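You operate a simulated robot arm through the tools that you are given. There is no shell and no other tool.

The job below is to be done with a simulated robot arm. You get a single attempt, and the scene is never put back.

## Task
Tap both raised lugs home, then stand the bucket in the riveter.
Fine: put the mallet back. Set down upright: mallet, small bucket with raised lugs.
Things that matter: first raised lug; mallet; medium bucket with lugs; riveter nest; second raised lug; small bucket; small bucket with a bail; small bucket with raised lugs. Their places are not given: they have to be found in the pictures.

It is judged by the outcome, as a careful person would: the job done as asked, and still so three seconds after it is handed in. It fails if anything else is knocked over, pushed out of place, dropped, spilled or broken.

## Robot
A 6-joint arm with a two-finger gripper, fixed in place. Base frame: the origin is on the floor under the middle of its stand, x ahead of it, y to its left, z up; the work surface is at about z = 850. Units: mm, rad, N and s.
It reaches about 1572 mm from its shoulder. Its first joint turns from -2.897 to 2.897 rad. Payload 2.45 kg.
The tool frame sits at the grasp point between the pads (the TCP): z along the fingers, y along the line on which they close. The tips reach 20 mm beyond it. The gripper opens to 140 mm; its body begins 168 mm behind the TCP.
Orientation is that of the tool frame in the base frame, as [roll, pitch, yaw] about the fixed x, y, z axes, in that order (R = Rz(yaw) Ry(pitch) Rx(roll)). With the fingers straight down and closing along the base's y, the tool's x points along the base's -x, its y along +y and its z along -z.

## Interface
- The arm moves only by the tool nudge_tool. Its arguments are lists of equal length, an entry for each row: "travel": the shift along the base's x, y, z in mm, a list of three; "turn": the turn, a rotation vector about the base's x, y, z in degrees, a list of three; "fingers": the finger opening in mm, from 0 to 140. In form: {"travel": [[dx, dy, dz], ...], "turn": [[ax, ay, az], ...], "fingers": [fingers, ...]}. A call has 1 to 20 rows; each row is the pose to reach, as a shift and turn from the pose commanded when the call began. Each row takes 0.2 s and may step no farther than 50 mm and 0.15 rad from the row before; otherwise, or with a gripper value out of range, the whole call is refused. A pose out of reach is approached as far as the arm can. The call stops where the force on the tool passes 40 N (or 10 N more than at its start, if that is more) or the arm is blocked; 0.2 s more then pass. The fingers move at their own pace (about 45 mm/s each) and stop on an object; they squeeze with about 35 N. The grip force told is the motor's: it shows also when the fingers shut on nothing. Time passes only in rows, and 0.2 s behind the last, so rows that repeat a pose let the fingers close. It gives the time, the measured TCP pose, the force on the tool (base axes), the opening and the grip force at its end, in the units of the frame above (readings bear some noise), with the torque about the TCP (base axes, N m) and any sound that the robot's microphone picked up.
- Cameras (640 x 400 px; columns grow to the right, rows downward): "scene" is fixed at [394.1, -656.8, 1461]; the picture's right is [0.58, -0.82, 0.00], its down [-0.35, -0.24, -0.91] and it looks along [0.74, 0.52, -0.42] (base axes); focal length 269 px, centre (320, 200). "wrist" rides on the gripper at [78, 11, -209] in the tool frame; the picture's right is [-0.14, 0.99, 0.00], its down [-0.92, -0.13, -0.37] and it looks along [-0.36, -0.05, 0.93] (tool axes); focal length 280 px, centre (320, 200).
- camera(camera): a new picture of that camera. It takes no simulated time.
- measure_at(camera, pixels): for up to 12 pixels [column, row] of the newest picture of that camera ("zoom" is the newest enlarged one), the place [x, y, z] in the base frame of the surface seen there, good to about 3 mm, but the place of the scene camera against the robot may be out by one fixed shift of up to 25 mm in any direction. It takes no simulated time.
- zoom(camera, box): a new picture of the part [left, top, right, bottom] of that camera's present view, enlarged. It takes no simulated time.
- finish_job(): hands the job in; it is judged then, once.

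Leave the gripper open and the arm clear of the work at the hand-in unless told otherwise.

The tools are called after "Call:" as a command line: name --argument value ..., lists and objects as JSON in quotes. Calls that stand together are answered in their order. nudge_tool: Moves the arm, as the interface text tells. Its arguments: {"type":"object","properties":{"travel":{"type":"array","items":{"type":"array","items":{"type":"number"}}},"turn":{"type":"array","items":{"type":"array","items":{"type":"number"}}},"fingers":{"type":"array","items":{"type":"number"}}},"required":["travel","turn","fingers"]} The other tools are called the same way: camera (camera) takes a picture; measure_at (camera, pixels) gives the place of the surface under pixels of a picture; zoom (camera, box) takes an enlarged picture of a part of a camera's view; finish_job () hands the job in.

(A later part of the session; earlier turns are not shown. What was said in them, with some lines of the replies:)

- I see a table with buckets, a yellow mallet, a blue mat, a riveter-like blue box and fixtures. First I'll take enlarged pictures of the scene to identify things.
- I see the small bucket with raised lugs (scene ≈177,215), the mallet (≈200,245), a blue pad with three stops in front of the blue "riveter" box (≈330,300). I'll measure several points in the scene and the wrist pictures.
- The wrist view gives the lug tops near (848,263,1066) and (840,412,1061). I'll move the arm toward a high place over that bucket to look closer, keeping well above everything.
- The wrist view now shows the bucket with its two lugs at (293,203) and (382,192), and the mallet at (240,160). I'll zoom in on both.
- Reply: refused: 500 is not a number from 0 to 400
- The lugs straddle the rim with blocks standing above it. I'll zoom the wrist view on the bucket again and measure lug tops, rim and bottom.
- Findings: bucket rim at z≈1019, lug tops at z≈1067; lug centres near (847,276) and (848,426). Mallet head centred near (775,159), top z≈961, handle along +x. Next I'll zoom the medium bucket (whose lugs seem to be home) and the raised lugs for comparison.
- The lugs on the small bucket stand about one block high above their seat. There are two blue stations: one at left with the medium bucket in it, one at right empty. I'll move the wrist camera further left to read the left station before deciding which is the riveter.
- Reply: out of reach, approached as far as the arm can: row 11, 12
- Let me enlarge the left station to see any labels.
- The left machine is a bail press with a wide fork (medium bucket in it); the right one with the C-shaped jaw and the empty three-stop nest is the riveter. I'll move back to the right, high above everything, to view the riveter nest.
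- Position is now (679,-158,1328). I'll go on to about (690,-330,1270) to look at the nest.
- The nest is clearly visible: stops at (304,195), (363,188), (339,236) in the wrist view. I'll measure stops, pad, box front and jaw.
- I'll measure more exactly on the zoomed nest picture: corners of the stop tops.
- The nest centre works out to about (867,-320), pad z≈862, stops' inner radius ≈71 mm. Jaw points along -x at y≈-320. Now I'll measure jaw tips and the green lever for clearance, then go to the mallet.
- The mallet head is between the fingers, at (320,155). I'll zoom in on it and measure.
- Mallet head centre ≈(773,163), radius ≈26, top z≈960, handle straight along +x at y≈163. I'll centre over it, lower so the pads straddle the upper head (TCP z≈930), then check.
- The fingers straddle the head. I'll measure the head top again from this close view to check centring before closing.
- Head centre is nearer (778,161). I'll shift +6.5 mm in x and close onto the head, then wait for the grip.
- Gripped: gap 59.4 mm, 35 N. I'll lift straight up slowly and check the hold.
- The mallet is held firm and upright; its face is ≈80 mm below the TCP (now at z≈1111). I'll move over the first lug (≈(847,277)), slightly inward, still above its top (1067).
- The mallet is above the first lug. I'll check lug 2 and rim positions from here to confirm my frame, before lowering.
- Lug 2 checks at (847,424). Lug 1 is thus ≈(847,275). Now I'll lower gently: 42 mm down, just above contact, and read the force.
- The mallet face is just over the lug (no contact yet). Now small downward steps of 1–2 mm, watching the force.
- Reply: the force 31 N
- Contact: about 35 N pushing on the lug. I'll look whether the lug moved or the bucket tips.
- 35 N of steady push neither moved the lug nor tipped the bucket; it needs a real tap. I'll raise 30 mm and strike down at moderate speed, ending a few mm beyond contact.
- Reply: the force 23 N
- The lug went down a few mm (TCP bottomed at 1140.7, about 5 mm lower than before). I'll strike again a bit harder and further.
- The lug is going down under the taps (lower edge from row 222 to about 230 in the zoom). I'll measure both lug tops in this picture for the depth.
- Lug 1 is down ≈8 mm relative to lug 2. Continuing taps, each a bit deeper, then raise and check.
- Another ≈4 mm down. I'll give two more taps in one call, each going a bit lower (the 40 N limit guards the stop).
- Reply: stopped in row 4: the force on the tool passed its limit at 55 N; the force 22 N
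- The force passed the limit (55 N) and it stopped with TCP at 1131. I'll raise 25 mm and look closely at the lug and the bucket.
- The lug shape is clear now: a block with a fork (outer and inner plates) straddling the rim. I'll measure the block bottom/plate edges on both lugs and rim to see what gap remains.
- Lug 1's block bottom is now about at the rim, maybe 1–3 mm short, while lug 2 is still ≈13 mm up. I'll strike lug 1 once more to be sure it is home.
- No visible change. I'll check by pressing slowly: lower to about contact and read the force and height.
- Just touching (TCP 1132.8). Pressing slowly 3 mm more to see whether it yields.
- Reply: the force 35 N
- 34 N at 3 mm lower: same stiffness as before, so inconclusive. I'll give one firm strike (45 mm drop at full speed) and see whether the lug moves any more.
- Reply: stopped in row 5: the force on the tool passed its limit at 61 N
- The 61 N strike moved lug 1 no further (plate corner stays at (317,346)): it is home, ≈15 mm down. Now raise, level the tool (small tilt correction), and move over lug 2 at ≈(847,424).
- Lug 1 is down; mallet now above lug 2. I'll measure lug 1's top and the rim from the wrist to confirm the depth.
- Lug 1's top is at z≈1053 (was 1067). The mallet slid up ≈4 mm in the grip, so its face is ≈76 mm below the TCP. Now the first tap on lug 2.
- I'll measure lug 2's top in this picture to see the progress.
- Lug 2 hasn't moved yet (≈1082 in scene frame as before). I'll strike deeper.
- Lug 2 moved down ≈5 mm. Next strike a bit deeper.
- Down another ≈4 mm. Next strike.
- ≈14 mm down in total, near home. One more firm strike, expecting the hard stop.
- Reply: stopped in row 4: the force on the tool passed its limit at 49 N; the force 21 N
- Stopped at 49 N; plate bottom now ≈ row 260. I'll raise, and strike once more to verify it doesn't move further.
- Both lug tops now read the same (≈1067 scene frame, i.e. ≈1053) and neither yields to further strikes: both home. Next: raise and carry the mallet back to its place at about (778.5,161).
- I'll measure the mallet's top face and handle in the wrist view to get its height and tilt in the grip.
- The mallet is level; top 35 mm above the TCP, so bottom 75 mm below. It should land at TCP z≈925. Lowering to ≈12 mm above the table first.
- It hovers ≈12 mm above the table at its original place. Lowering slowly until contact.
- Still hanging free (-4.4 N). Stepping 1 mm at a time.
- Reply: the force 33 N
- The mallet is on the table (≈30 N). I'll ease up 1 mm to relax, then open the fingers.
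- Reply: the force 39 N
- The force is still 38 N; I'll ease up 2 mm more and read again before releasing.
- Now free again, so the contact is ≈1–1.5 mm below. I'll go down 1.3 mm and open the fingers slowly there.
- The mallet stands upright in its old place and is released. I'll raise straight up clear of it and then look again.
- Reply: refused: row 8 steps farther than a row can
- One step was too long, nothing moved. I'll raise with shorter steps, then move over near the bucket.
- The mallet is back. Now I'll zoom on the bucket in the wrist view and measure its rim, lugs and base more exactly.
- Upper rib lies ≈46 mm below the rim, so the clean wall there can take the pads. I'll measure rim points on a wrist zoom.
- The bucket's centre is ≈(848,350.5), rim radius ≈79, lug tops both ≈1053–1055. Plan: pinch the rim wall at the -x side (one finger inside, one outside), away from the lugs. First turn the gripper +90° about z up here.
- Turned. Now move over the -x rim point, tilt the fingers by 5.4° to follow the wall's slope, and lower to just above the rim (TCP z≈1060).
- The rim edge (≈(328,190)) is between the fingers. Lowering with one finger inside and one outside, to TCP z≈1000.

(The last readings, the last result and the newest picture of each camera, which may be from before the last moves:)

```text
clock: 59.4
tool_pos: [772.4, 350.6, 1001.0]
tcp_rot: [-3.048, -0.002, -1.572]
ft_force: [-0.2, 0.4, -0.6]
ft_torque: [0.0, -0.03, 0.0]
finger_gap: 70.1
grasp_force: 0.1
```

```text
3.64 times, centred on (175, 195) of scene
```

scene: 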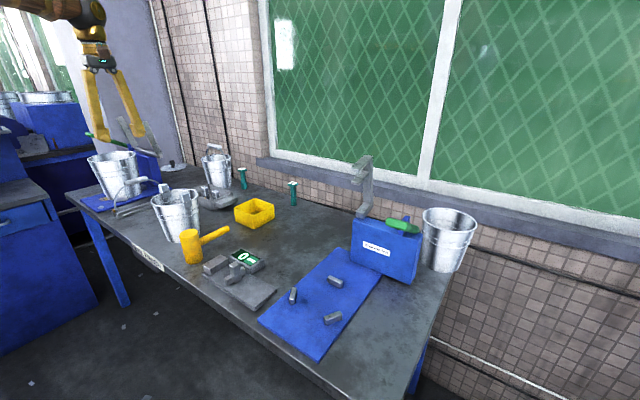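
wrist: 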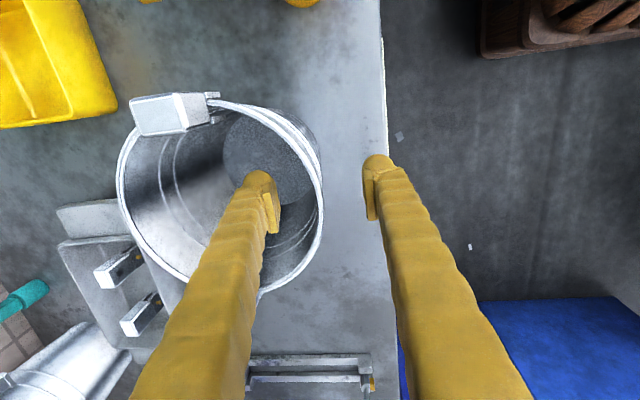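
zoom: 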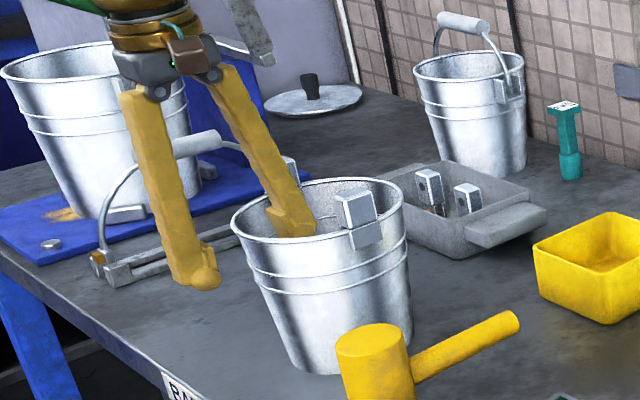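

One finger is inside, one outside. Closing on the wall.

Call:
nudge_tool --travel '[[0, 0, 0], [0, 0, 0], [0, 0, 0], [0, 0, 0], [0, 0, 0], [0, 0, 0], [0, 0, 0], [0, 0, 0]]' --turn '[[0, 0, 0], [0, 0, 0], [0, 0, 0], [0, 0, 0], [0, 0, 0], [0, 0, 0], [0, 0, 0], [0, 0, 0]]' --fingers '[55, 40, 28, 18, 10, 0, 0, 0]'

Call:
camera --camera "wrist"

Call:
zoom --camera "scene" --box '[130, 140, 220, 250]'

```text
clock: 61.2
tool_pos: [772.5, 351.5, 1001.6]
tcp_rot: [-3.05, -0.001, -1.573]
ft_force: [1.2, -1.2, 1.6]
ft_torque: [0.04, -0.05, -0.08]
finger_gap: 7.1
grasp_force: 34.8
```

```text
taken
```

wrist: 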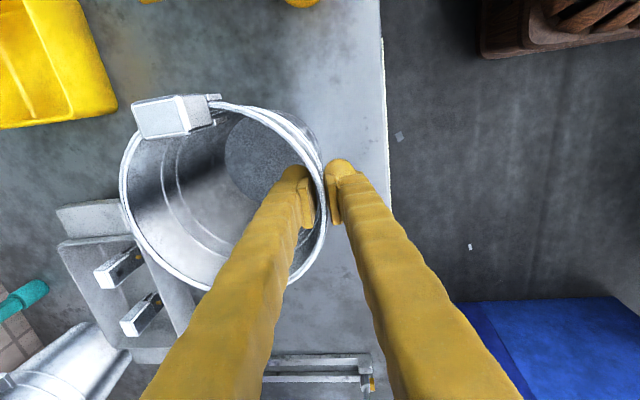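

```text
3.64 times, centred on (175, 195) of scene
```

zoom: 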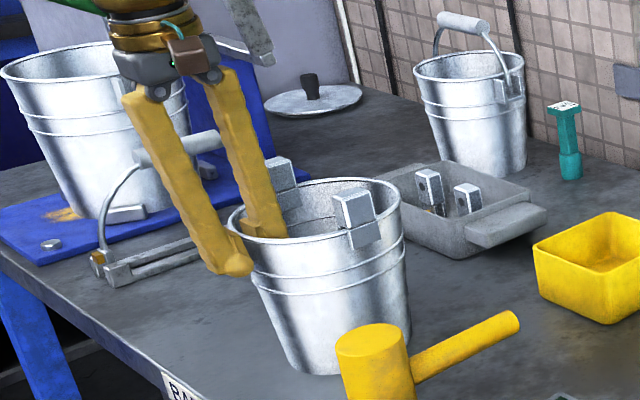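

Gripped on the wall (gap 7.1 mm, 35 N). Test lift of 6 mm, then look.

Call:
nudge_tool --travel '[[0, 0, 1.5], [0, 0, 3], [0, 0, 4.5], [0, 0, 6], [0, 0, 6]]' --turn '[[0, 0, 0], [0, 0, 0], [0, 0, 0], [0, 0, 0], [0, 0, 0]]' --fingers '[0, 0, 0, 0, 0]'

Call:
zoom --camera "scene" --box '[130, 140, 220, 250]'

Call:
camera --camera "wrist"

```text
clock: 62.4
tool_pos: [771.8, 351.1, 1006.6]
tcp_rot: [-3.047, -0.003, -1.574]
ft_force: [0.3, -0.4, -0.2]
ft_torque: [-0.02, 0.11, 0.02]
finger_gap: 7.1
grasp_force: 35.1
```

```text
3.64 times, centred on (175, 195) of scene
```

zoom: 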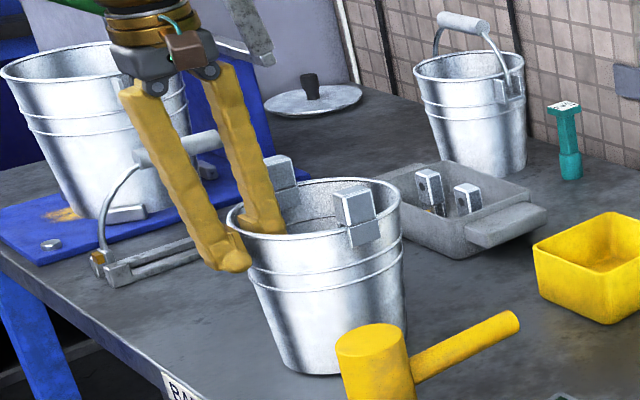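

```text
taken
```

wrist: 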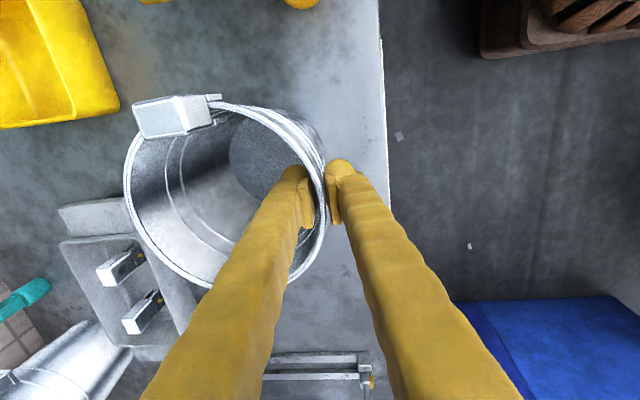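

The tool shows almost no load; I need to see if the bucket slips or tilts. I'll measure rim points in this wrist picture.

Call:
measure_at --camera "wrist" --pixels '[[127, 190], [135, 155], [165, 262], [250, 108], [322, 175], [302, 270], [170, 115], [155, 118], [190, 285], [250, 165]]'

Call:
zoom --camera "scene" --box '[145, 170, 205, 245]'

```text
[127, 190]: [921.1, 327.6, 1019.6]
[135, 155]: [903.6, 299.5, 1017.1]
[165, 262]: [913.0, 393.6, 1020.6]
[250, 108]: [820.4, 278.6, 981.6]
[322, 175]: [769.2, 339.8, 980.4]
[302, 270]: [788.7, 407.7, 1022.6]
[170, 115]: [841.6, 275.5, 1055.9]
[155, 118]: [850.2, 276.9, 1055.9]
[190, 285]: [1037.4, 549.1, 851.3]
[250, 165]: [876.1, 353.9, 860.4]
```

```text
5.33 times, centred on (175, 208) of scene
```

zoom: 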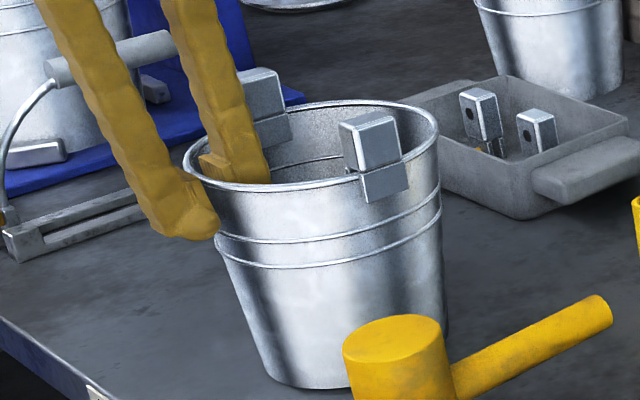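

The near side is up ≈3–4 mm with the far base edge still down: the bucket is light and pivots slightly in the pinch. I'll lift another 10 mm slowly and look again.

Call:
nudge_tool --travel '[[0, 0, 2], [0, 0, 4], [0, 0, 6], [0, 0, 8], [0, 0, 10], [0, 0, 10]]' --turn '[[0, 0, 0], [0, 0, 0], [0, 0, 0], [0, 0, 0], [0, 0, 0], [0, 0, 0]]' --fingers '[0, 0, 0, 0, 0, 0]'

Call:
zoom --camera "scene" --box '[145, 170, 205, 245]'

Call:
camera --camera "wrist"

Call:
measure_at --camera "wrist" --pixels '[[129, 190], [137, 155], [167, 262], [302, 270], [170, 115], [155, 118], [250, 165], [240, 140]]'

```text
clock: 63.8
tool_pos: [770.5, 350.7, 1016.9]
tcp_rot: [-3.047, -0.001, -1.573]
ft_force: [-0.1, -1.0, -3.9]
ft_torque: [-0.01, 0.34, -0.02]
finger_gap: 7.2
grasp_force: 34.7
```

```text
5.33 times, centred on (175, 208) of scene
```

zoom: 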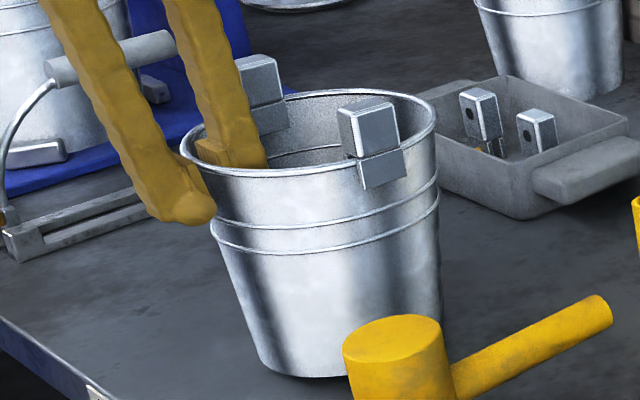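

```text
taken
```

wrist: 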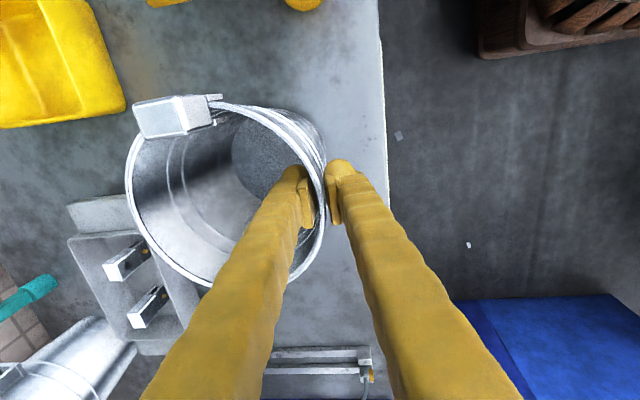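

```text
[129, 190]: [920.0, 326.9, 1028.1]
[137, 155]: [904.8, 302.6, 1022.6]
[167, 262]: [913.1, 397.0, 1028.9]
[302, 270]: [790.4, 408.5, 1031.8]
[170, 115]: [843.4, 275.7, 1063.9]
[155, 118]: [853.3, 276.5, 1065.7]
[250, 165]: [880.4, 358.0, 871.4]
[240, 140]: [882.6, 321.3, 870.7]
```

The bucket is fully off the table (≈4 N, ≈0.4 kg), tilted ≈1.7° and held firmly. I'll level it by -1.7° about y and lift it 145 mm so its base clears the mallet.

Call:
nudge_tool --travel '[[0, 0, 6], [0, 0, 20], [0, 0, 40], [0, 0, 60], [0, 0, 80], [0, 0, 100], [0, 0, 120], [0, 0, 138], [0, 0, 145], [0, 0, 145]]' --turn '[[0, -0.2, 0], [0, -0.5, 0], [0, -0.8, 0], [0, -1.1, 0], [0, -1.4, 0], [0, -1.7, 0], [0, -1.7, 0], [0, -1.7, 0], [0, -1.7, 0], [0, -1.7, 0]]' --fingers '[0, 0, 0, 0, 0, 0, 0, 0, 0, 0]'

Call:
camera --camera "wrist"

Call:
camera --camera "scene"

```text
clock: 66.0
tool_pos: [770.3, 351.3, 1163.9]
tcp_rot: [-3.018, -0.002, -1.573]
ft_force: [0.1, 0.1, -3.8]
ft_torque: [0.03, 0.32, -0.03]
finger_gap: 7.2
grasp_force: 34.8
```

```text
taken
```

wrist: 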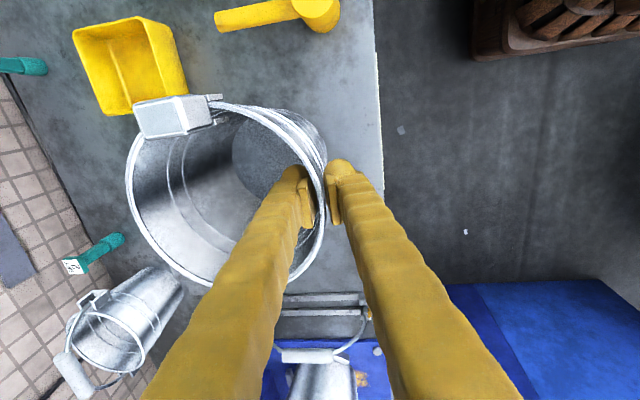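

```text
taken
```

scene: 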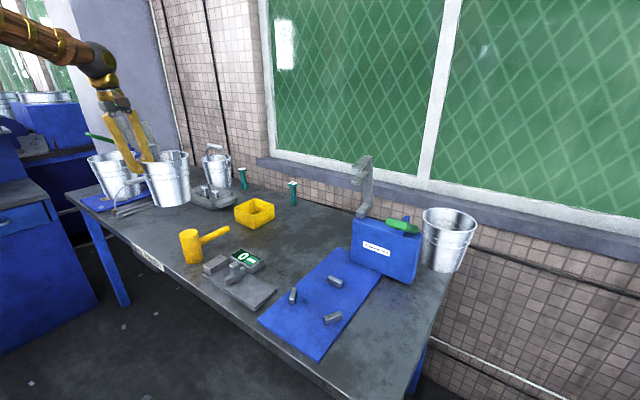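

Held steadily. Base is now ≈1005, well above the mallet (960). Carrying along -y.

Call:
nudge_tool --travel '[[0, -10, 0], [0, -30, 0], [0, -55, 0], [0, -85, 0], [0, -115, 0], [0, -145, 0], [0, -175, 0], [0, -205, 0], [0, -235, 0], [0, -265, 0], [0, -295, 0], [0, -325, 0], [0, -355, 0], [0, -380, 0], [0, -395, 0], [0, -400, 0], [0, -400, 0]]' --turn '[[0, 0, 0], [0, 0, 0], [0, 0, 0], [0, 0, 0], [0, 0, 0], [0, 0, 0], [0, 0, 0], [0, 0, 0], [0, 0, 0], [0, 0, 0], [0, 0, 0], [0, 0, 0], [0, 0, 0], [0, 0, 0], [0, 0, 0], [0, 0, 0], [0, 0, 0]]' --fingers '[0, 0, 0, 0, 0, 0, 0, 0, 0, 0, 0, 0, 0, 0, 0, 0, 0]'

Call:
camera --camera "wrist"

Call:
camera --camera "scene"

```text
clock: 69.6
tool_pos: [770.5, -50.1, 1161.8]
tcp_rot: [-3.02, -0.002, -1.572]
ft_force: [-0.6, -0.2, -4.8]
ft_torque: [0.02, 0.33, -0.02]
finger_gap: 7.3
grasp_force: 34.8
```

```text
taken
```

wrist: 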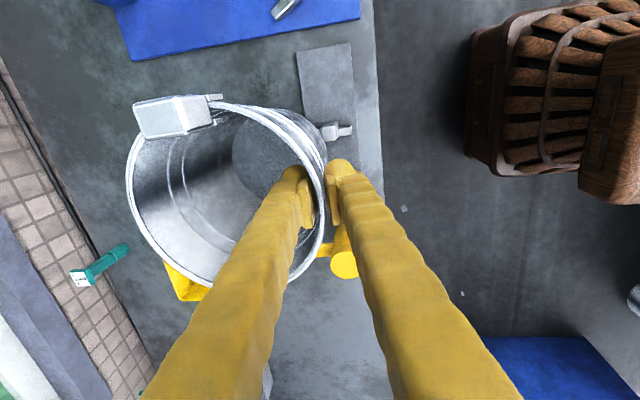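

```text
taken
```

scene: 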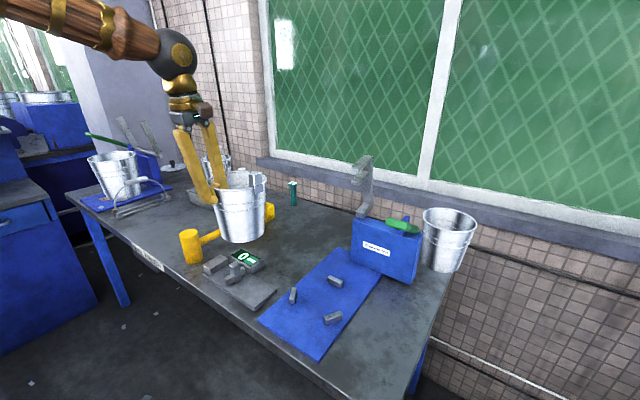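

Still steady. Now turn -90° about z gradually while shifting to x≈867, so a lug will face the riveter jaw and the pinch will be at the +y side.

Call:
nudge_tool --travel '[[4, -4, 0], [12, -12, 0], [20, -20, 0], [28, -28, 0], [36, -36, 0], [44, -44, 0], [52, -52, 0], [60, -60, 0], [68, -68, 0], [76, -76, 0], [84, -84, 0], [91, -92, 0], [96, -98, 0], [97, -100, 0], [97, -100, 0]]' --turn '[[0, 0, -4], [0, 0, -11], [0, 0, -18], [0, 0, -25], [0, 0, -32], [0, 0, -39], [0, 0, -46], [0, 0, -53], [0, 0, -60], [0, 0, -67], [0, 0, -74], [0, 0, -81], [0, 0, -87], [0, 0, -90], [0, 0, -90]]' --fingers '[0, 0, 0, 0, 0, 0, 0, 0, 0, 0, 0, 0, 0, 0, 0]'

Call:
camera --camera "wrist"

Call:
camera --camera "scene"

```text
clock: 72.8
tool_pos: [869.0, -149.9, 1162.6]
tcp_rot: [-3.017, -0.002, 3.138]
ft_force: [-0.2, 0.0, -3.5]
ft_torque: [0.34, 0.04, 0.0]
finger_gap: 7.2
grasp_force: 34.5
```

```text
taken
```

wrist: 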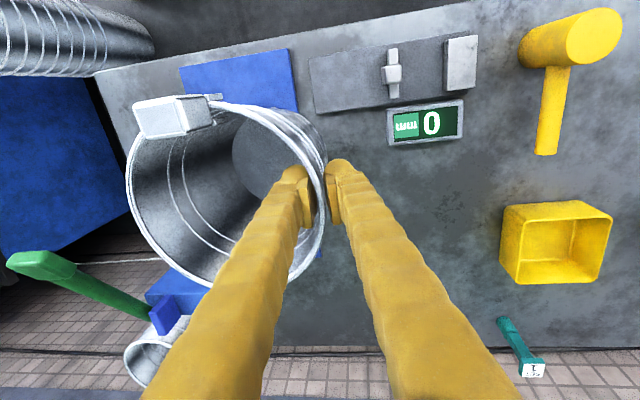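

```text
taken
```

scene: 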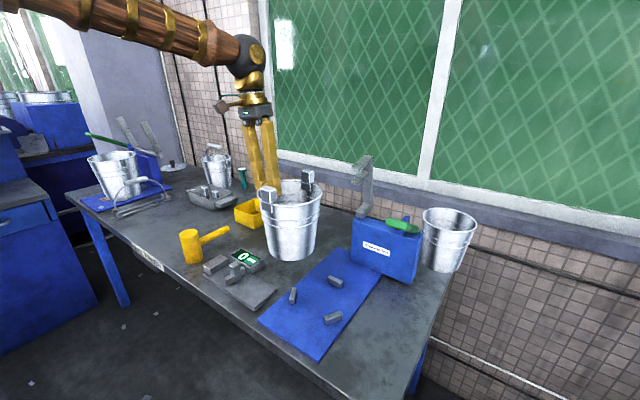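

The bucket hangs steady. I'll measure rim, lugs and bucket floor in the wrist view to get the bucket centre and tilt exactly.

Call:
zoom --camera "wrist" --box '[115, 80, 340, 300]'

Call:
measure_at --camera "wrist" --pixels '[[127, 180], [133, 150], [138, 225], [165, 262], [200, 284], [302, 270], [235, 104], [270, 113], [155, 118], [178, 115], [250, 150], [270, 170]]'

```text
1.82 times, centred on (228, 190) of wrist
```

zoom: 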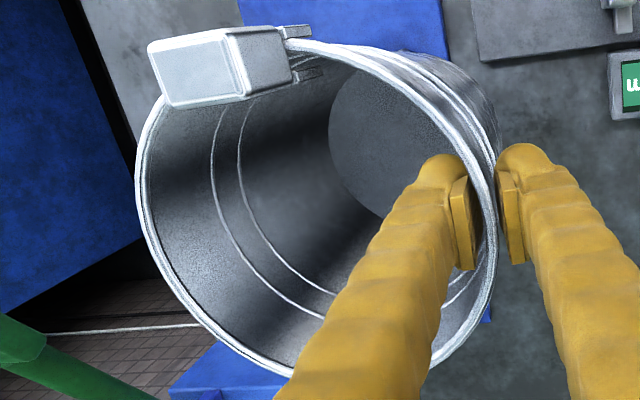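

```text
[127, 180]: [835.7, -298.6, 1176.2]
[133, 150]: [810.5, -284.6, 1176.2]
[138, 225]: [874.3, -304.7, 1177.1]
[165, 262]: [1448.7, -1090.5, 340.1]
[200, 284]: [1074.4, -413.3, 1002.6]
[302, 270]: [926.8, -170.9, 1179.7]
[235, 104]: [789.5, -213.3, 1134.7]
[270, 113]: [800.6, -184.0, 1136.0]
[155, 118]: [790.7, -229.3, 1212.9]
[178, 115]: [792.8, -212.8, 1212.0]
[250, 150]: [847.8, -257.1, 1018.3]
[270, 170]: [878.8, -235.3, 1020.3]
```

I'll take more rim points on this zoom to determine the tilt and centre.

Call:
measure_at --camera "zoom" --pixels '[[138, 190], [143, 230], [160, 275], [185, 312], [215, 340], [255, 364], [440, 358], [470, 325], [488, 285], [495, 240], [420, 78], [350, 50]]'

Call:
measure_at --camera "zoom" --pixels '[[340, 120], [360, 160], [380, 110], [400, 150], [350, 90], [380, 200], [240, 65], [180, 75], [200, 100], [265, 40], [300, 45], [155, 50]]'

```text
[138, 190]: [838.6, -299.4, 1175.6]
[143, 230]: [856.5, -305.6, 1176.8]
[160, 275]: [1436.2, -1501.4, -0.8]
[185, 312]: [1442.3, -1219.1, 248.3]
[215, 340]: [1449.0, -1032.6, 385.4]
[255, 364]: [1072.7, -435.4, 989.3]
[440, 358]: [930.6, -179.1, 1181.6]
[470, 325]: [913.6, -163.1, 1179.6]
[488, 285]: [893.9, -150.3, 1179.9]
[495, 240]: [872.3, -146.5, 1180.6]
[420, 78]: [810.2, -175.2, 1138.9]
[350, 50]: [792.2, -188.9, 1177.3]
```

```text
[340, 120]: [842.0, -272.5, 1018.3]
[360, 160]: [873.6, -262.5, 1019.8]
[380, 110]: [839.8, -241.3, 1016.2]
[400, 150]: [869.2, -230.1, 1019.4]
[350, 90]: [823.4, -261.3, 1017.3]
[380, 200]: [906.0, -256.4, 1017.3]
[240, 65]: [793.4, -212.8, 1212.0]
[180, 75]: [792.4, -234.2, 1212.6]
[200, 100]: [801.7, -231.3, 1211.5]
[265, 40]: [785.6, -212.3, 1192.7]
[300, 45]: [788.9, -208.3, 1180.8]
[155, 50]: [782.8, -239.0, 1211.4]
```

Bucket centre ≈(867.5,-226), tilt ≈1.2° (pinched side high). Next: shift to the nest centre (866.6,-320), levelling by -1.0° about x, still high.

Call:
nudge_tool --travel '[[0, -8, 0], [0, -28, 0], [-0.5, -50, 0], [-1, -72, 0], [-1, -88, 0], [-1, -94, 0], [-1, -94, 0]]' --turn '[[0, 0, 0], [-0.3, 0, 0], [-0.6, 0, 0], [-1, 0, 0], [-1, 0, 0], [-1, 0, 0], [-1, 0, 0]]' --fingers '[0, 0, 0, 0, 0, 0, 0]'

Call:
camera --camera "wrist"

Call:
camera --camera "scene"

Call:
zoom --camera "scene" --box '[250, 170, 430, 350]'

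```text
clock: 74.4
tool_pos: [868.2, -242.1, 1161.4]
tcp_rot: [-2.999, -0.001, 3.138]
ft_force: [-0.6, -0.2, -5.4]
ft_torque: [0.32, 0.0, -0.02]
finger_gap: 7.5
grasp_force: 34.8
```

```text
taken
```

wrist: 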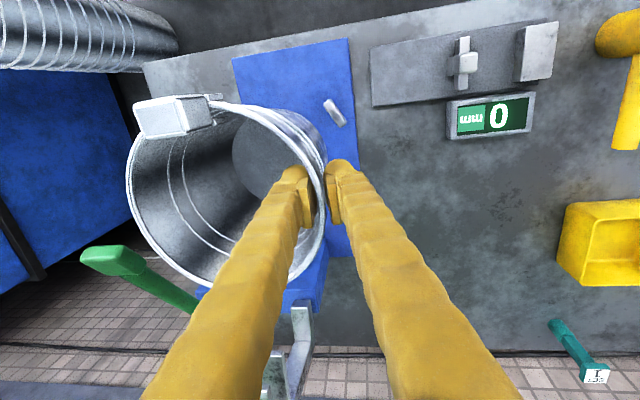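

```text
taken
```

scene: 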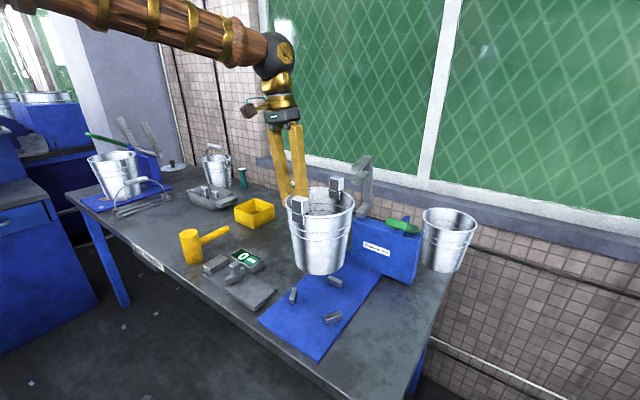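

```text
2.22 times, centred on (340, 260) of scene
```

zoom: 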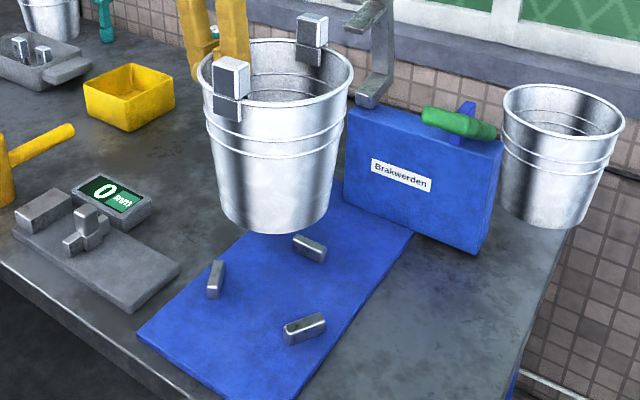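

The bucket is above the nest. I'll verify its position via the wrist measurements before lowering.

Call:
measure_at --camera "wrist" --pixels '[[128, 182], [131, 205], [133, 155], [302, 270], [315, 250], [321, 225], [155, 118], [178, 115], [335, 110], [250, 150], [265, 165], [255, 130]]'

Call:
measure_at --camera "scene" --pixels '[[301, 203], [338, 182], [320, 235], [293, 293], [334, 316], [325, 270], [300, 207]]'

```text
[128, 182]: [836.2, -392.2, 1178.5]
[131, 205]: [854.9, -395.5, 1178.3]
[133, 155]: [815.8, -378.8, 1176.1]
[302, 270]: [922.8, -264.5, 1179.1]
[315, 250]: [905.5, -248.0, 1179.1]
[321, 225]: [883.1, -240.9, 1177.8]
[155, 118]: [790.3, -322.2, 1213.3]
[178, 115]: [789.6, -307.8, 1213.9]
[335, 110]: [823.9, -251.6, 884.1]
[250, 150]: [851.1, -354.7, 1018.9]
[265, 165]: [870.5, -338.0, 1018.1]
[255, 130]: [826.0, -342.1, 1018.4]
```

```text
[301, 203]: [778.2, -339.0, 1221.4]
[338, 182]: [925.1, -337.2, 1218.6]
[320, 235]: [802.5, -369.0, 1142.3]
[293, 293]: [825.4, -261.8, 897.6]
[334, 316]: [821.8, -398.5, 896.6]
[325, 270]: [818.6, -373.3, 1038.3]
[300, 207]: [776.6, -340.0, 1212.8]
```

The bucket is level and centred at ≈(866,-318); nest centre ≈(866.6,-320). Lowering 128 mm with a small correction, stopping ≈18 mm above the pad and checking.

Call:
nudge_tool --travel '[[0.3, -0.8, -8], [0.5, -1.5, -28], [0.5, -1.5, -50], [0.5, -1.5, -72], [0.5, -1.5, -94], [0.5, -1.5, -110], [0.5, -1.5, -118], [0.5, -1.5, -118]]' --turn '[[0, 0, 0], [0, 0, 0], [0, 0, 0], [0, 0, 0], [0, 0, 0], [0, 0, 0], [0, 0, 0], [0, 0, 0]]' --fingers '[0, 0, 0, 0, 0, 0, 0, 0]'

Call:
camera --camera "wrist"

Call:
zoom --camera "scene" --box '[260, 190, 400, 350]'

Call:
measure_at --camera "wrist" --pixels '[[128, 182], [131, 205], [133, 155], [302, 270], [315, 250], [321, 225], [155, 118], [178, 115], [250, 150], [265, 165], [255, 130], [335, 145]]'

```text
clock: 76.2
tool_pos: [868.3, -243.5, 1042.8]
tcp_rot: [-3.0, -0.001, 3.139]
ft_force: [0.0, -0.4, -4.5]
ft_torque: [0.32, -0.02, 0.02]
finger_gap: 7.2
grasp_force: 35.4
```

```text
taken
```

wrist: 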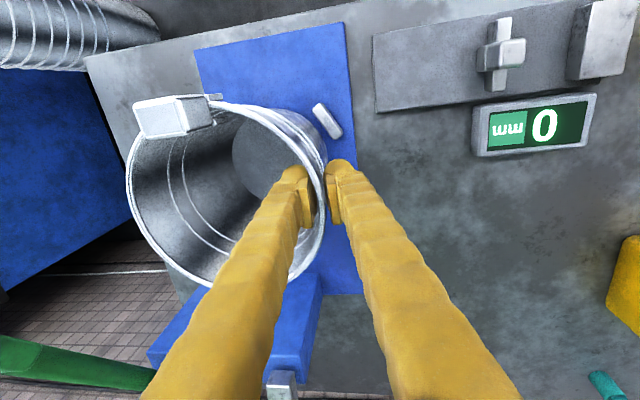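

```text
2.50 times, centred on (330, 270) of scene
```

zoom: 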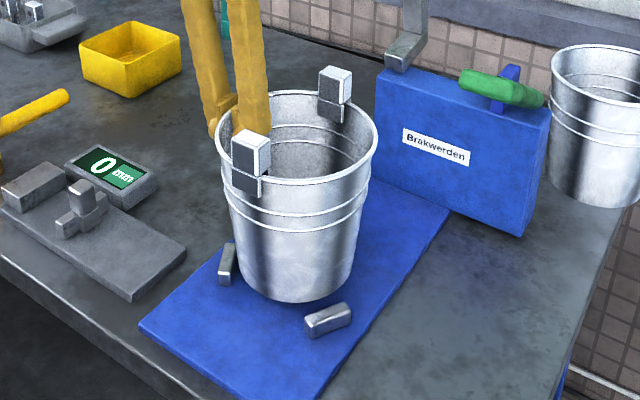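

```text
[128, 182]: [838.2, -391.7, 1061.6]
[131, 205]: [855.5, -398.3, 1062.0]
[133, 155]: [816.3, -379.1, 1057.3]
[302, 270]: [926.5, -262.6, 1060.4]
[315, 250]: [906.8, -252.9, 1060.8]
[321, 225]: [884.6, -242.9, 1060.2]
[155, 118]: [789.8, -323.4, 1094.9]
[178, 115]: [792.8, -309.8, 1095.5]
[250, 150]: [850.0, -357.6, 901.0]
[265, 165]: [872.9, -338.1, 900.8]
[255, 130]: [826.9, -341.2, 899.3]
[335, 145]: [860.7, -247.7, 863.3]
```

Bucket centre now ≈(867,-320), level; base ≈28 mm above the pad. Lowering in small steps between the stops.

Call:
nudge_tool --travel '[[0, 0, -5], [0, 0, -10], [0, 0, -15], [0, 0, -20], [0, 0, -23], [0, 0, -23]]' --turn '[[0, 0, 0], [0, 0, 0], [0, 0, 0], [0, 0, 0], [0, 0, 0], [0, 0, 0]]' --fingers '[0, 0, 0, 0, 0, 0]'

Call:
zoom --camera "scene" --box '[280, 200, 380, 340]'

```text
clock: 77.6
tool_pos: [868.6, -243.1, 1019.1]
tcp_rot: [-3.0, -0.004, 3.14]
ft_force: [0.5, 0.7, -3.9]
ft_torque: [0.36, 0.0, 0.0]
finger_gap: 7.2
grasp_force: 35.1
```

```text
2.86 times, centred on (330, 270) of scene
```

zoom: 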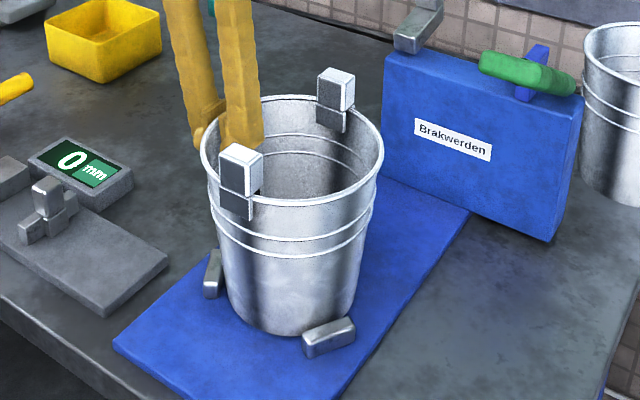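

Between the stops with no contact yet. A few more mm down.

Call:
nudge_tool --travel '[[0, 0, -1.5], [0, 0, -3], [0, 0, -4], [0, 0, -4]]' --turn '[[0, 0, 0], [0, 0, 0], [0, 0, 0], [0, 0, 0]]' --fingers '[0, 0, 0, 0]'

```text
clock: 78.6
tool_pos: [868.5, -244.1, 1015.6]
tcp_rot: [-3.0, -0.002, 3.138]
ft_force: [0.0, 0.3, -4.3]
ft_torque: [0.33, -0.01, 0.01]
finger_gap: 7.2
grasp_force: 35.0
```

Still hanging (−4.3 N). Continuing in 0.7 mm steps.

Call:
nudge_tool --travel '[[0, 0, -0.7], [0, 0, -1.4], [0, 0, -2], [0, 0, -2]]' --turn '[[0, 0, 0], [0, 0, 0], [0, 0, 0], [0, 0, 0]]' --fingers '[0, 0, 0, 0]'

```text
clock: 79.6
tool_pos: [868.1, -245.0, 1014.8]
tcp_rot: [-2.999, -0.001, 3.141]
ft_force: [-1.0, -0.4, -4.0]
ft_torque: [0.33, -0.03, 0.0]
finger_gap: 7.1
grasp_force: 34.0
```

Call:
nudge_tool --travel '[[0, 0, -0.7], [0, 0, -1.4], [0, 0, -2], [0, 0, -2]]' --turn '[[0, 0, 0], [0, 0, 0], [0, 0, 0], [0, 0, 0]]' --fingers '[0, 0, 0, 0]'

Call:
camera --camera "wrist"

Call:
measure_at --camera "wrist" --pixels '[[128, 182], [131, 205], [302, 270], [315, 250], [321, 225], [155, 118], [178, 115], [250, 150], [265, 165], [255, 130], [340, 145], [345, 300]]'

```text
clock: 80.6
tool_pos: [868.8, -244.4, 1012.8]
tcp_rot: [-2.999, 0.002, 3.14]
ft_force: [-4.6, 7.6, 26.7]
ft_torque: [0.26, 0.25, -0.1]
finger_gap: 7.3
grasp_force: 34.9
```

```text
taken
```

wrist: 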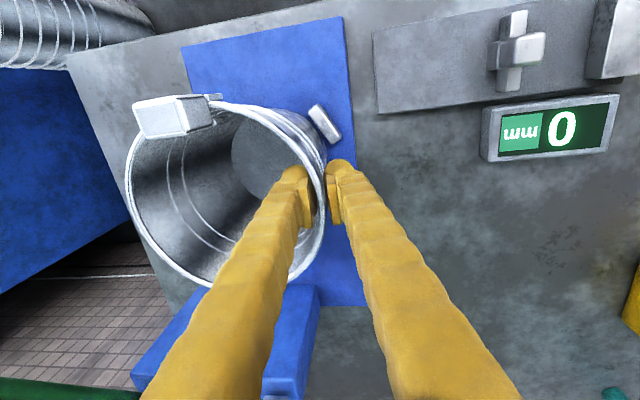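

```text
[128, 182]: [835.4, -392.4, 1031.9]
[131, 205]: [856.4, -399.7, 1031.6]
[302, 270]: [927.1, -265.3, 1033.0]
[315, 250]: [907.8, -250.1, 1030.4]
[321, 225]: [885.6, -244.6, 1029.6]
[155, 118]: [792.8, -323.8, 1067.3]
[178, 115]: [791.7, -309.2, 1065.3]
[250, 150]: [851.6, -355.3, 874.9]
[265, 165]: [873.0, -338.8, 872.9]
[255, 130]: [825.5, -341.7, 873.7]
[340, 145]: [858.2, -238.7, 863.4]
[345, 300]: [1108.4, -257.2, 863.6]
```

Contact (≈27 N), bucket floor at 873.5 → base on the pad. I'll ease up ≈1 mm to take off the push, then read.

Call:
nudge_tool --travel '[[0, 0, 0.5], [0, 0, 1.0], [0, 0, 1.0], [0, 0, 1.0]]' --turn '[[0, 0, 0], [0, 0, 0], [0, 0, 0], [0, 0, 0]]' --fingers '[0, 0, 0, 0]'

```text
clock: 81.6
tool_pos: [869.5, -244.2, 1014.0]
tcp_rot: [-2.999, -0.001, 3.14]
ft_force: [7.5, 1.6, 20.2]
ft_torque: [0.18, -0.71, 0.11]
finger_gap: 7.1
grasp_force: 34.8
```

Call:
nudge_tool --travel '[[0, 0, 0.4], [0, 0, 0.7], [0, 0, 0.7], [0, 0, 0.7]]' --turn '[[0, 0, 0], [0, 0, 0], [0, 0, 0], [0, 0, 0]]' --fingers '[0, 0, 0, 0]'

```text
clock: 82.6
tool_pos: [868.5, -244.3, 1012.4]
tcp_rot: [-3.0, -0.004, 3.14]
ft_force: [-0.5, -2.1, -0.8]
ft_torque: [0.09, 0.07, -0.01]
finger_gap: 7.4
grasp_force: 34.6
```

Light contact now (−0.8 N), the bucket rests on the pad. Opening the fingers slowly to 60 mm.

Call:
nudge_tool --travel '[[0, 0, 0], [0, 0, 0], [0, 0, 0], [0, 0, 0], [0, 0, 0], [0, 0, 0], [0, 0, 0]]' --turn '[[0, 0, 0], [0, 0, 0], [0, 0, 0], [0, 0, 0], [0, 0, 0], [0, 0, 0], [0, 0, 0]]' --fingers '[8, 14, 24, 36, 48, 56, 56]'

Call:
camera --camera "wrist"

Call:
zoom --camera "scene" --box '[270, 190, 390, 340]'

```text
clock: 84.2
tool_pos: [868.8, -243.7, 1013.4]
tcp_rot: [-3.001, -0.001, 3.139]
ft_force: [-0.7, -0.4, -0.5]
ft_torque: [-0.01, 0.0, -0.06]
finger_gap: 56.2
grasp_force: 0.0
```

```text
taken
```

wrist: 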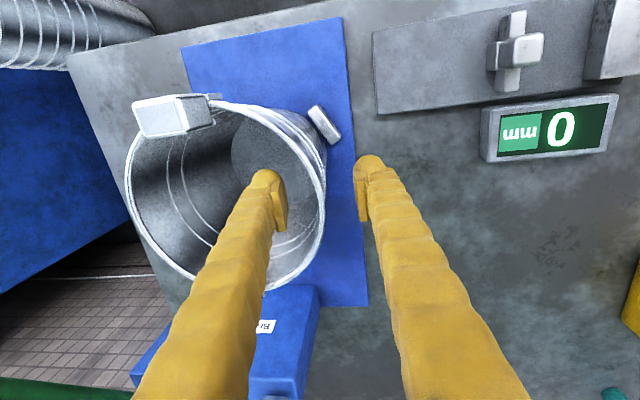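

```text
2.67 times, centred on (330, 265) of scene
```

zoom: 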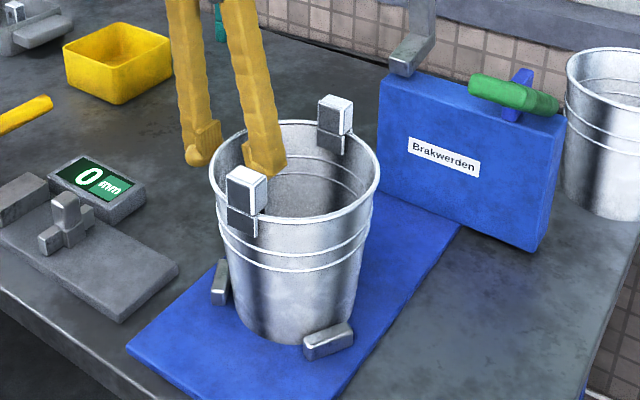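

The bucket is released and stands level in the nest. Retreat straight up.

Call:
nudge_tool --travel '[[0, 0, 10], [0, 0, 25], [0, 0, 45], [0, 0, 70], [0, 0, 105], [0, 0, 145], [0, 0, 190], [0, 0, 235], [0, 0, 270]]' --turn '[[0, 0, 0], [0, 0, 0], [0, 0, 0], [0, 0, 0], [0, 0, 0], [0, 0, 0], [0, 0, 0], [0, 0, 0], [0, 0, 0]]' --fingers '[56, 56, 56, 56, 56, 56, 56, 56, 56]'

Call:
camera --camera "wrist"

Call:
camera --camera "scene"

Call:
zoom --camera "scene" --box '[270, 190, 390, 340]'

```text
clock: 86.2
tool_pos: [866.6, -248.7, 1289.9]
tcp_rot: [-2.999, -0.003, 3.138]
ft_force: [0.2, -0.8, 0.2]
ft_torque: [0.0, 0.04, 0.0]
finger_gap: 55.9
grasp_force: 0.1
```

```text
taken
```

wrist: 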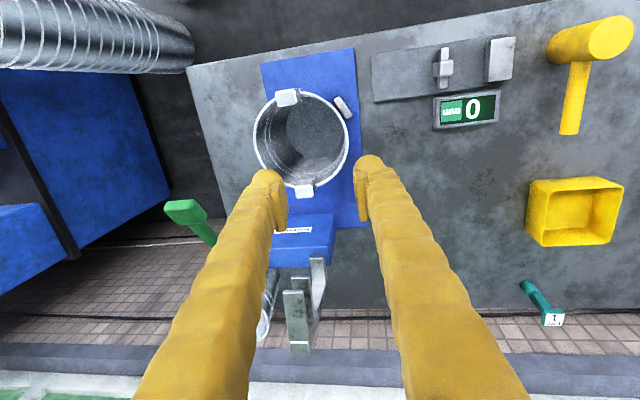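

```text
taken
```

scene: 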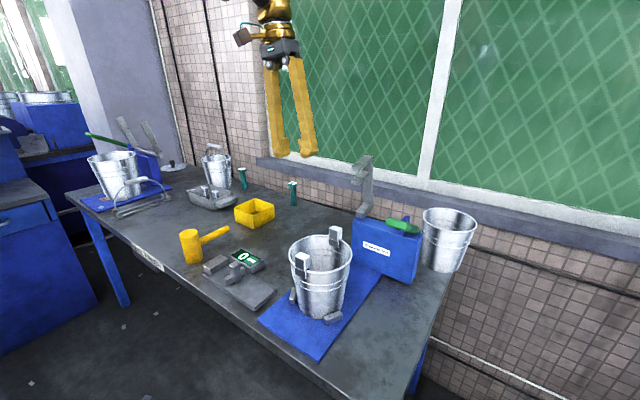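

```text
2.67 times, centred on (330, 265) of scene
```

zoom: 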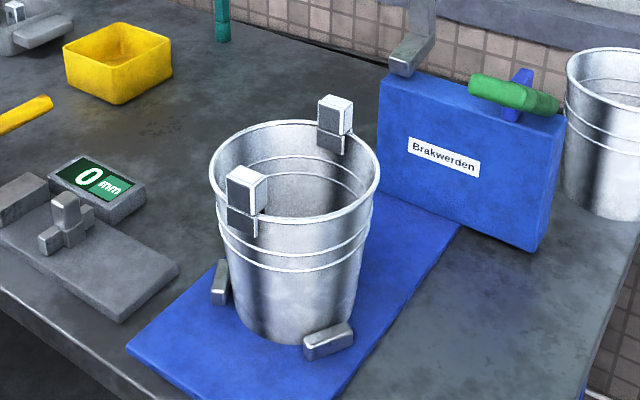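

The bucket stands in the nest among the three stops. I'll verify lug heights, levelness and centring, and check the lugs closely.

Call:
zoom --camera "wrist" --box '[240, 70, 370, 220]'

Call:
measure_at --camera "wrist" --pixels '[[288, 98], [304, 190], [254, 140], [348, 135], [265, 110], [340, 165], [262, 170], [330, 105], [315, 130], [345, 103], [300, 125], [325, 150]]'

Call:
zoom --camera "scene" --box '[285, 220, 355, 280]'

Call:
measure_at --camera "zoom" --pixels '[[165, 195], [165, 245], [160, 270], [170, 300], [430, 60], [430, 95], [432, 115], [430, 140], [300, 280], [520, 150], [110, 160]]'

```text
2.67 times, centred on (305, 145) of wrist
```

zoom: 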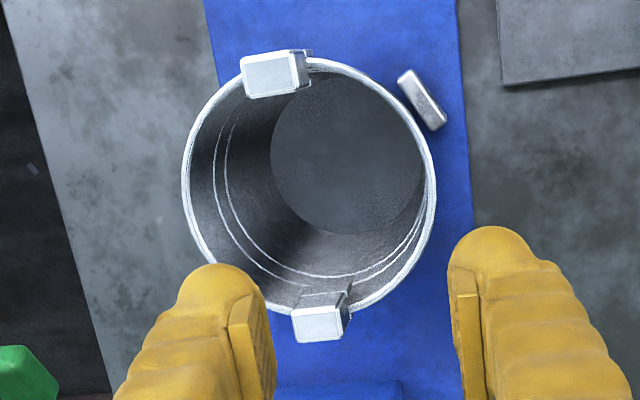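

```text
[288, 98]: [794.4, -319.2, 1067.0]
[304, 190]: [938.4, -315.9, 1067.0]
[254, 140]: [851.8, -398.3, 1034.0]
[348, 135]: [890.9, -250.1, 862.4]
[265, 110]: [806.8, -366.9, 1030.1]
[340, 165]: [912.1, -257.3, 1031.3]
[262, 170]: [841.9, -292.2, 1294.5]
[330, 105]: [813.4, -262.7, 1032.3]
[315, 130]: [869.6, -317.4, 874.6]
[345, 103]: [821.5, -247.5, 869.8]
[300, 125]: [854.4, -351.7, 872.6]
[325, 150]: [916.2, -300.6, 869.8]
```

```text
6.67 times, centred on (320, 250) of scene
```

zoom: 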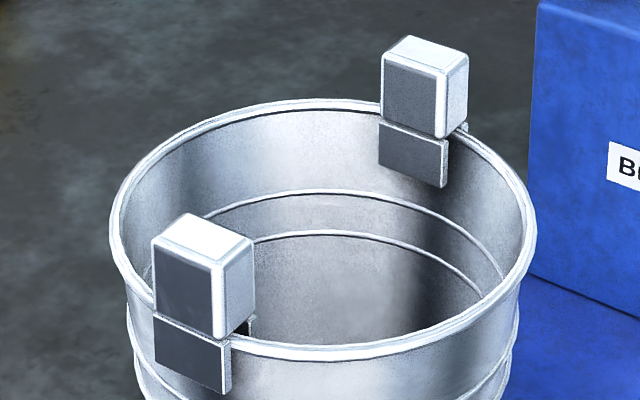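

```text
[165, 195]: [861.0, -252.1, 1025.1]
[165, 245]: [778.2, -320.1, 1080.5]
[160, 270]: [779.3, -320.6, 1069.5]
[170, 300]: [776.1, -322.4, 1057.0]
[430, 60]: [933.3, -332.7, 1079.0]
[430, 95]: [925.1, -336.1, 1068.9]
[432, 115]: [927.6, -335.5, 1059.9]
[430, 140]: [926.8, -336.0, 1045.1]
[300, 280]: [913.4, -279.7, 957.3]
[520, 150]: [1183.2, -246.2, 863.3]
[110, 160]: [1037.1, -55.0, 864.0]
```

Both lug tops read 1067 and the rim ≈1031.5, with the same height on both. I'll zoom strongly to see if any gap remains under either block.

Call:
zoom --camera "scene" --box '[292, 248, 316, 284]'

Call:
zoom --camera "scene" --box '[325, 222, 345, 252]'

Call:
zoom --camera "wrist" --box '[285, 170, 325, 205]'

Call:
zoom --camera "wrist" --box '[265, 80, 305, 115]'

```text
11.11 times, centred on (304, 266) of scene
```

zoom: 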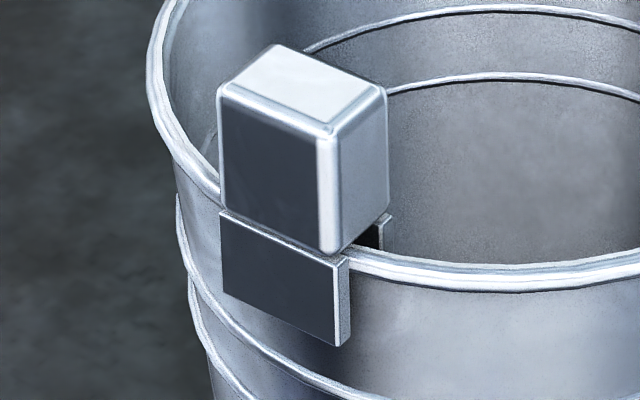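

```text
13.33 times, centred on (335, 237) of scene
```

zoom: 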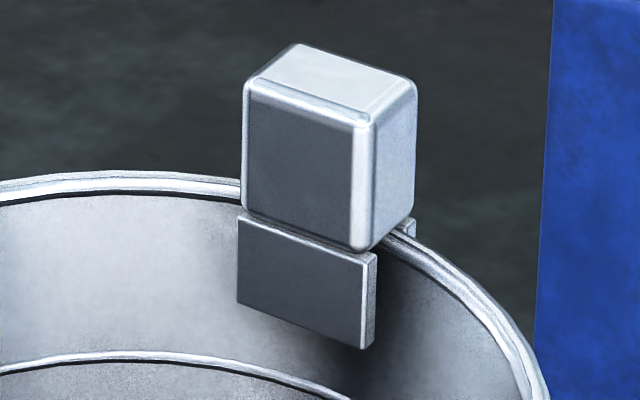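

```text
11.43 times, centred on (305, 188) of wrist
```

zoom: 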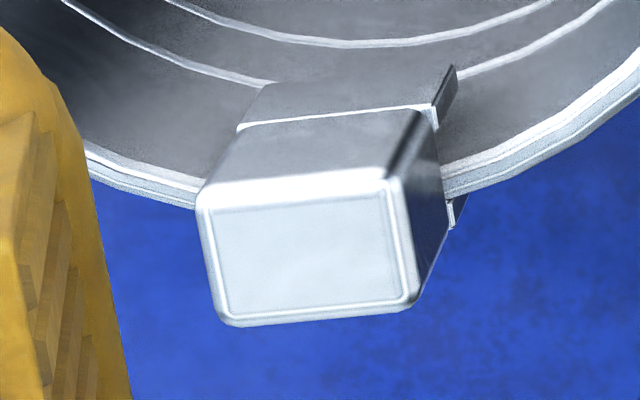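

```text
11.43 times, centred on (285, 98) of wrist
```

zoom: 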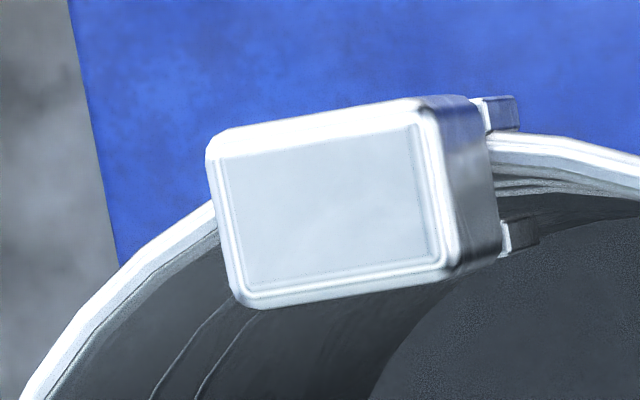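

Both blocks sit directly on the rim: home. Now I'll move the arm away (up and back), level the tool and leave the gripper open.

Call:
nudge_tool --travel '[[-15, 15, 15], [-35, 35, 30], [-60, 60, 45], [-85, 85, 60], [-110, 110, 75], [-135, 135, 90], [-160, 150, 100], [-180, 165, 108], [-185, 167, 110]]' --turn '[[0, 0, 0], [1, 0, 0], [2, 0, 0], [3, 0, 0], [4, 0, 0], [5, 0, 0], [6, 0, 0], [7, 0, 0], [8, 0, 0]]' --fingers '[60, 75, 90, 105, 120, 130, 140, 140, 140]'

Call:
camera --camera "scene"

Call:
camera --camera "wrist"

Call:
zoom --camera "scene" --box '[150, 180, 370, 340]'

```text
clock: 88.2
tool_pos: [681.8, -77.4, 1396.8]
tcp_rot: [-3.139, -0.001, 3.138]
ft_force: [0.3, 0.5, -0.2]
ft_torque: [0.0, -0.05, -0.03]
finger_gap: 140.4
grasp_force: 0.0
```

```text
taken
```

scene: 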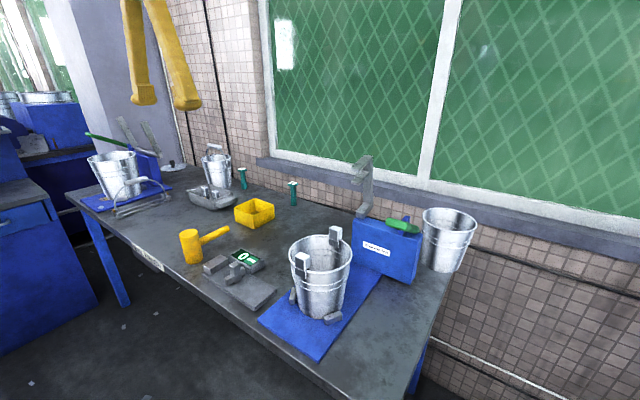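

```text
taken
```

wrist: 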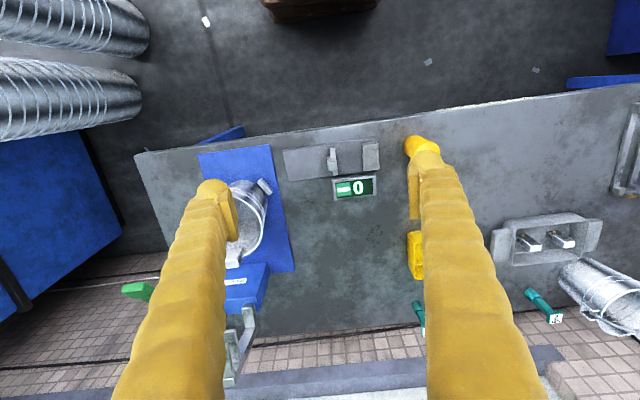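

```text
2.50 times, centred on (260, 260) of scene
```

zoom: 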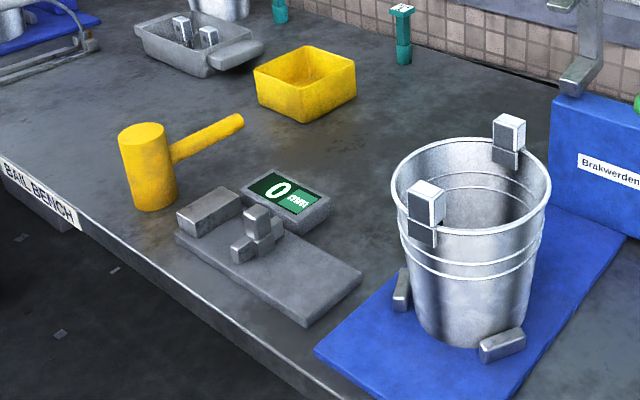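

Everything is in order. The mallet stands upright in its place, both lugs are home, and the bucket stands level in the riveter nest. Nothing else has moved, and the arm is clear with the gripper open. Handing in.

Call:
finish_job

```text
The job is handed in.
```

I tapped both raised lugs home, and the small bucket now stands upright in the riveter nest. I've handed the job in, but I haven't seen how it was judged.

- **Lugs:** each moved down about 14 mm until its block sat on the rim. Further strikes of 61 N on the first lug and 49 N on the second moved neither of them.
- **Bucket:** it stands level on the pad, centred between the three stops. I turned it 90° while carrying it so that one lug faces the riveter jaw; the task didn't ask for that.
- **Mallet:** it is back upright where it started.
- **Everything else:** nothing else looks moved in the final pictures. The arm is back near its starting position with the gripper open.

Nothing in the pictures was labelled as the riveter. I took it to be the right-hand blue station with the jaw and the empty nest, because the left one looked like a bail press and already held the medium bucket.
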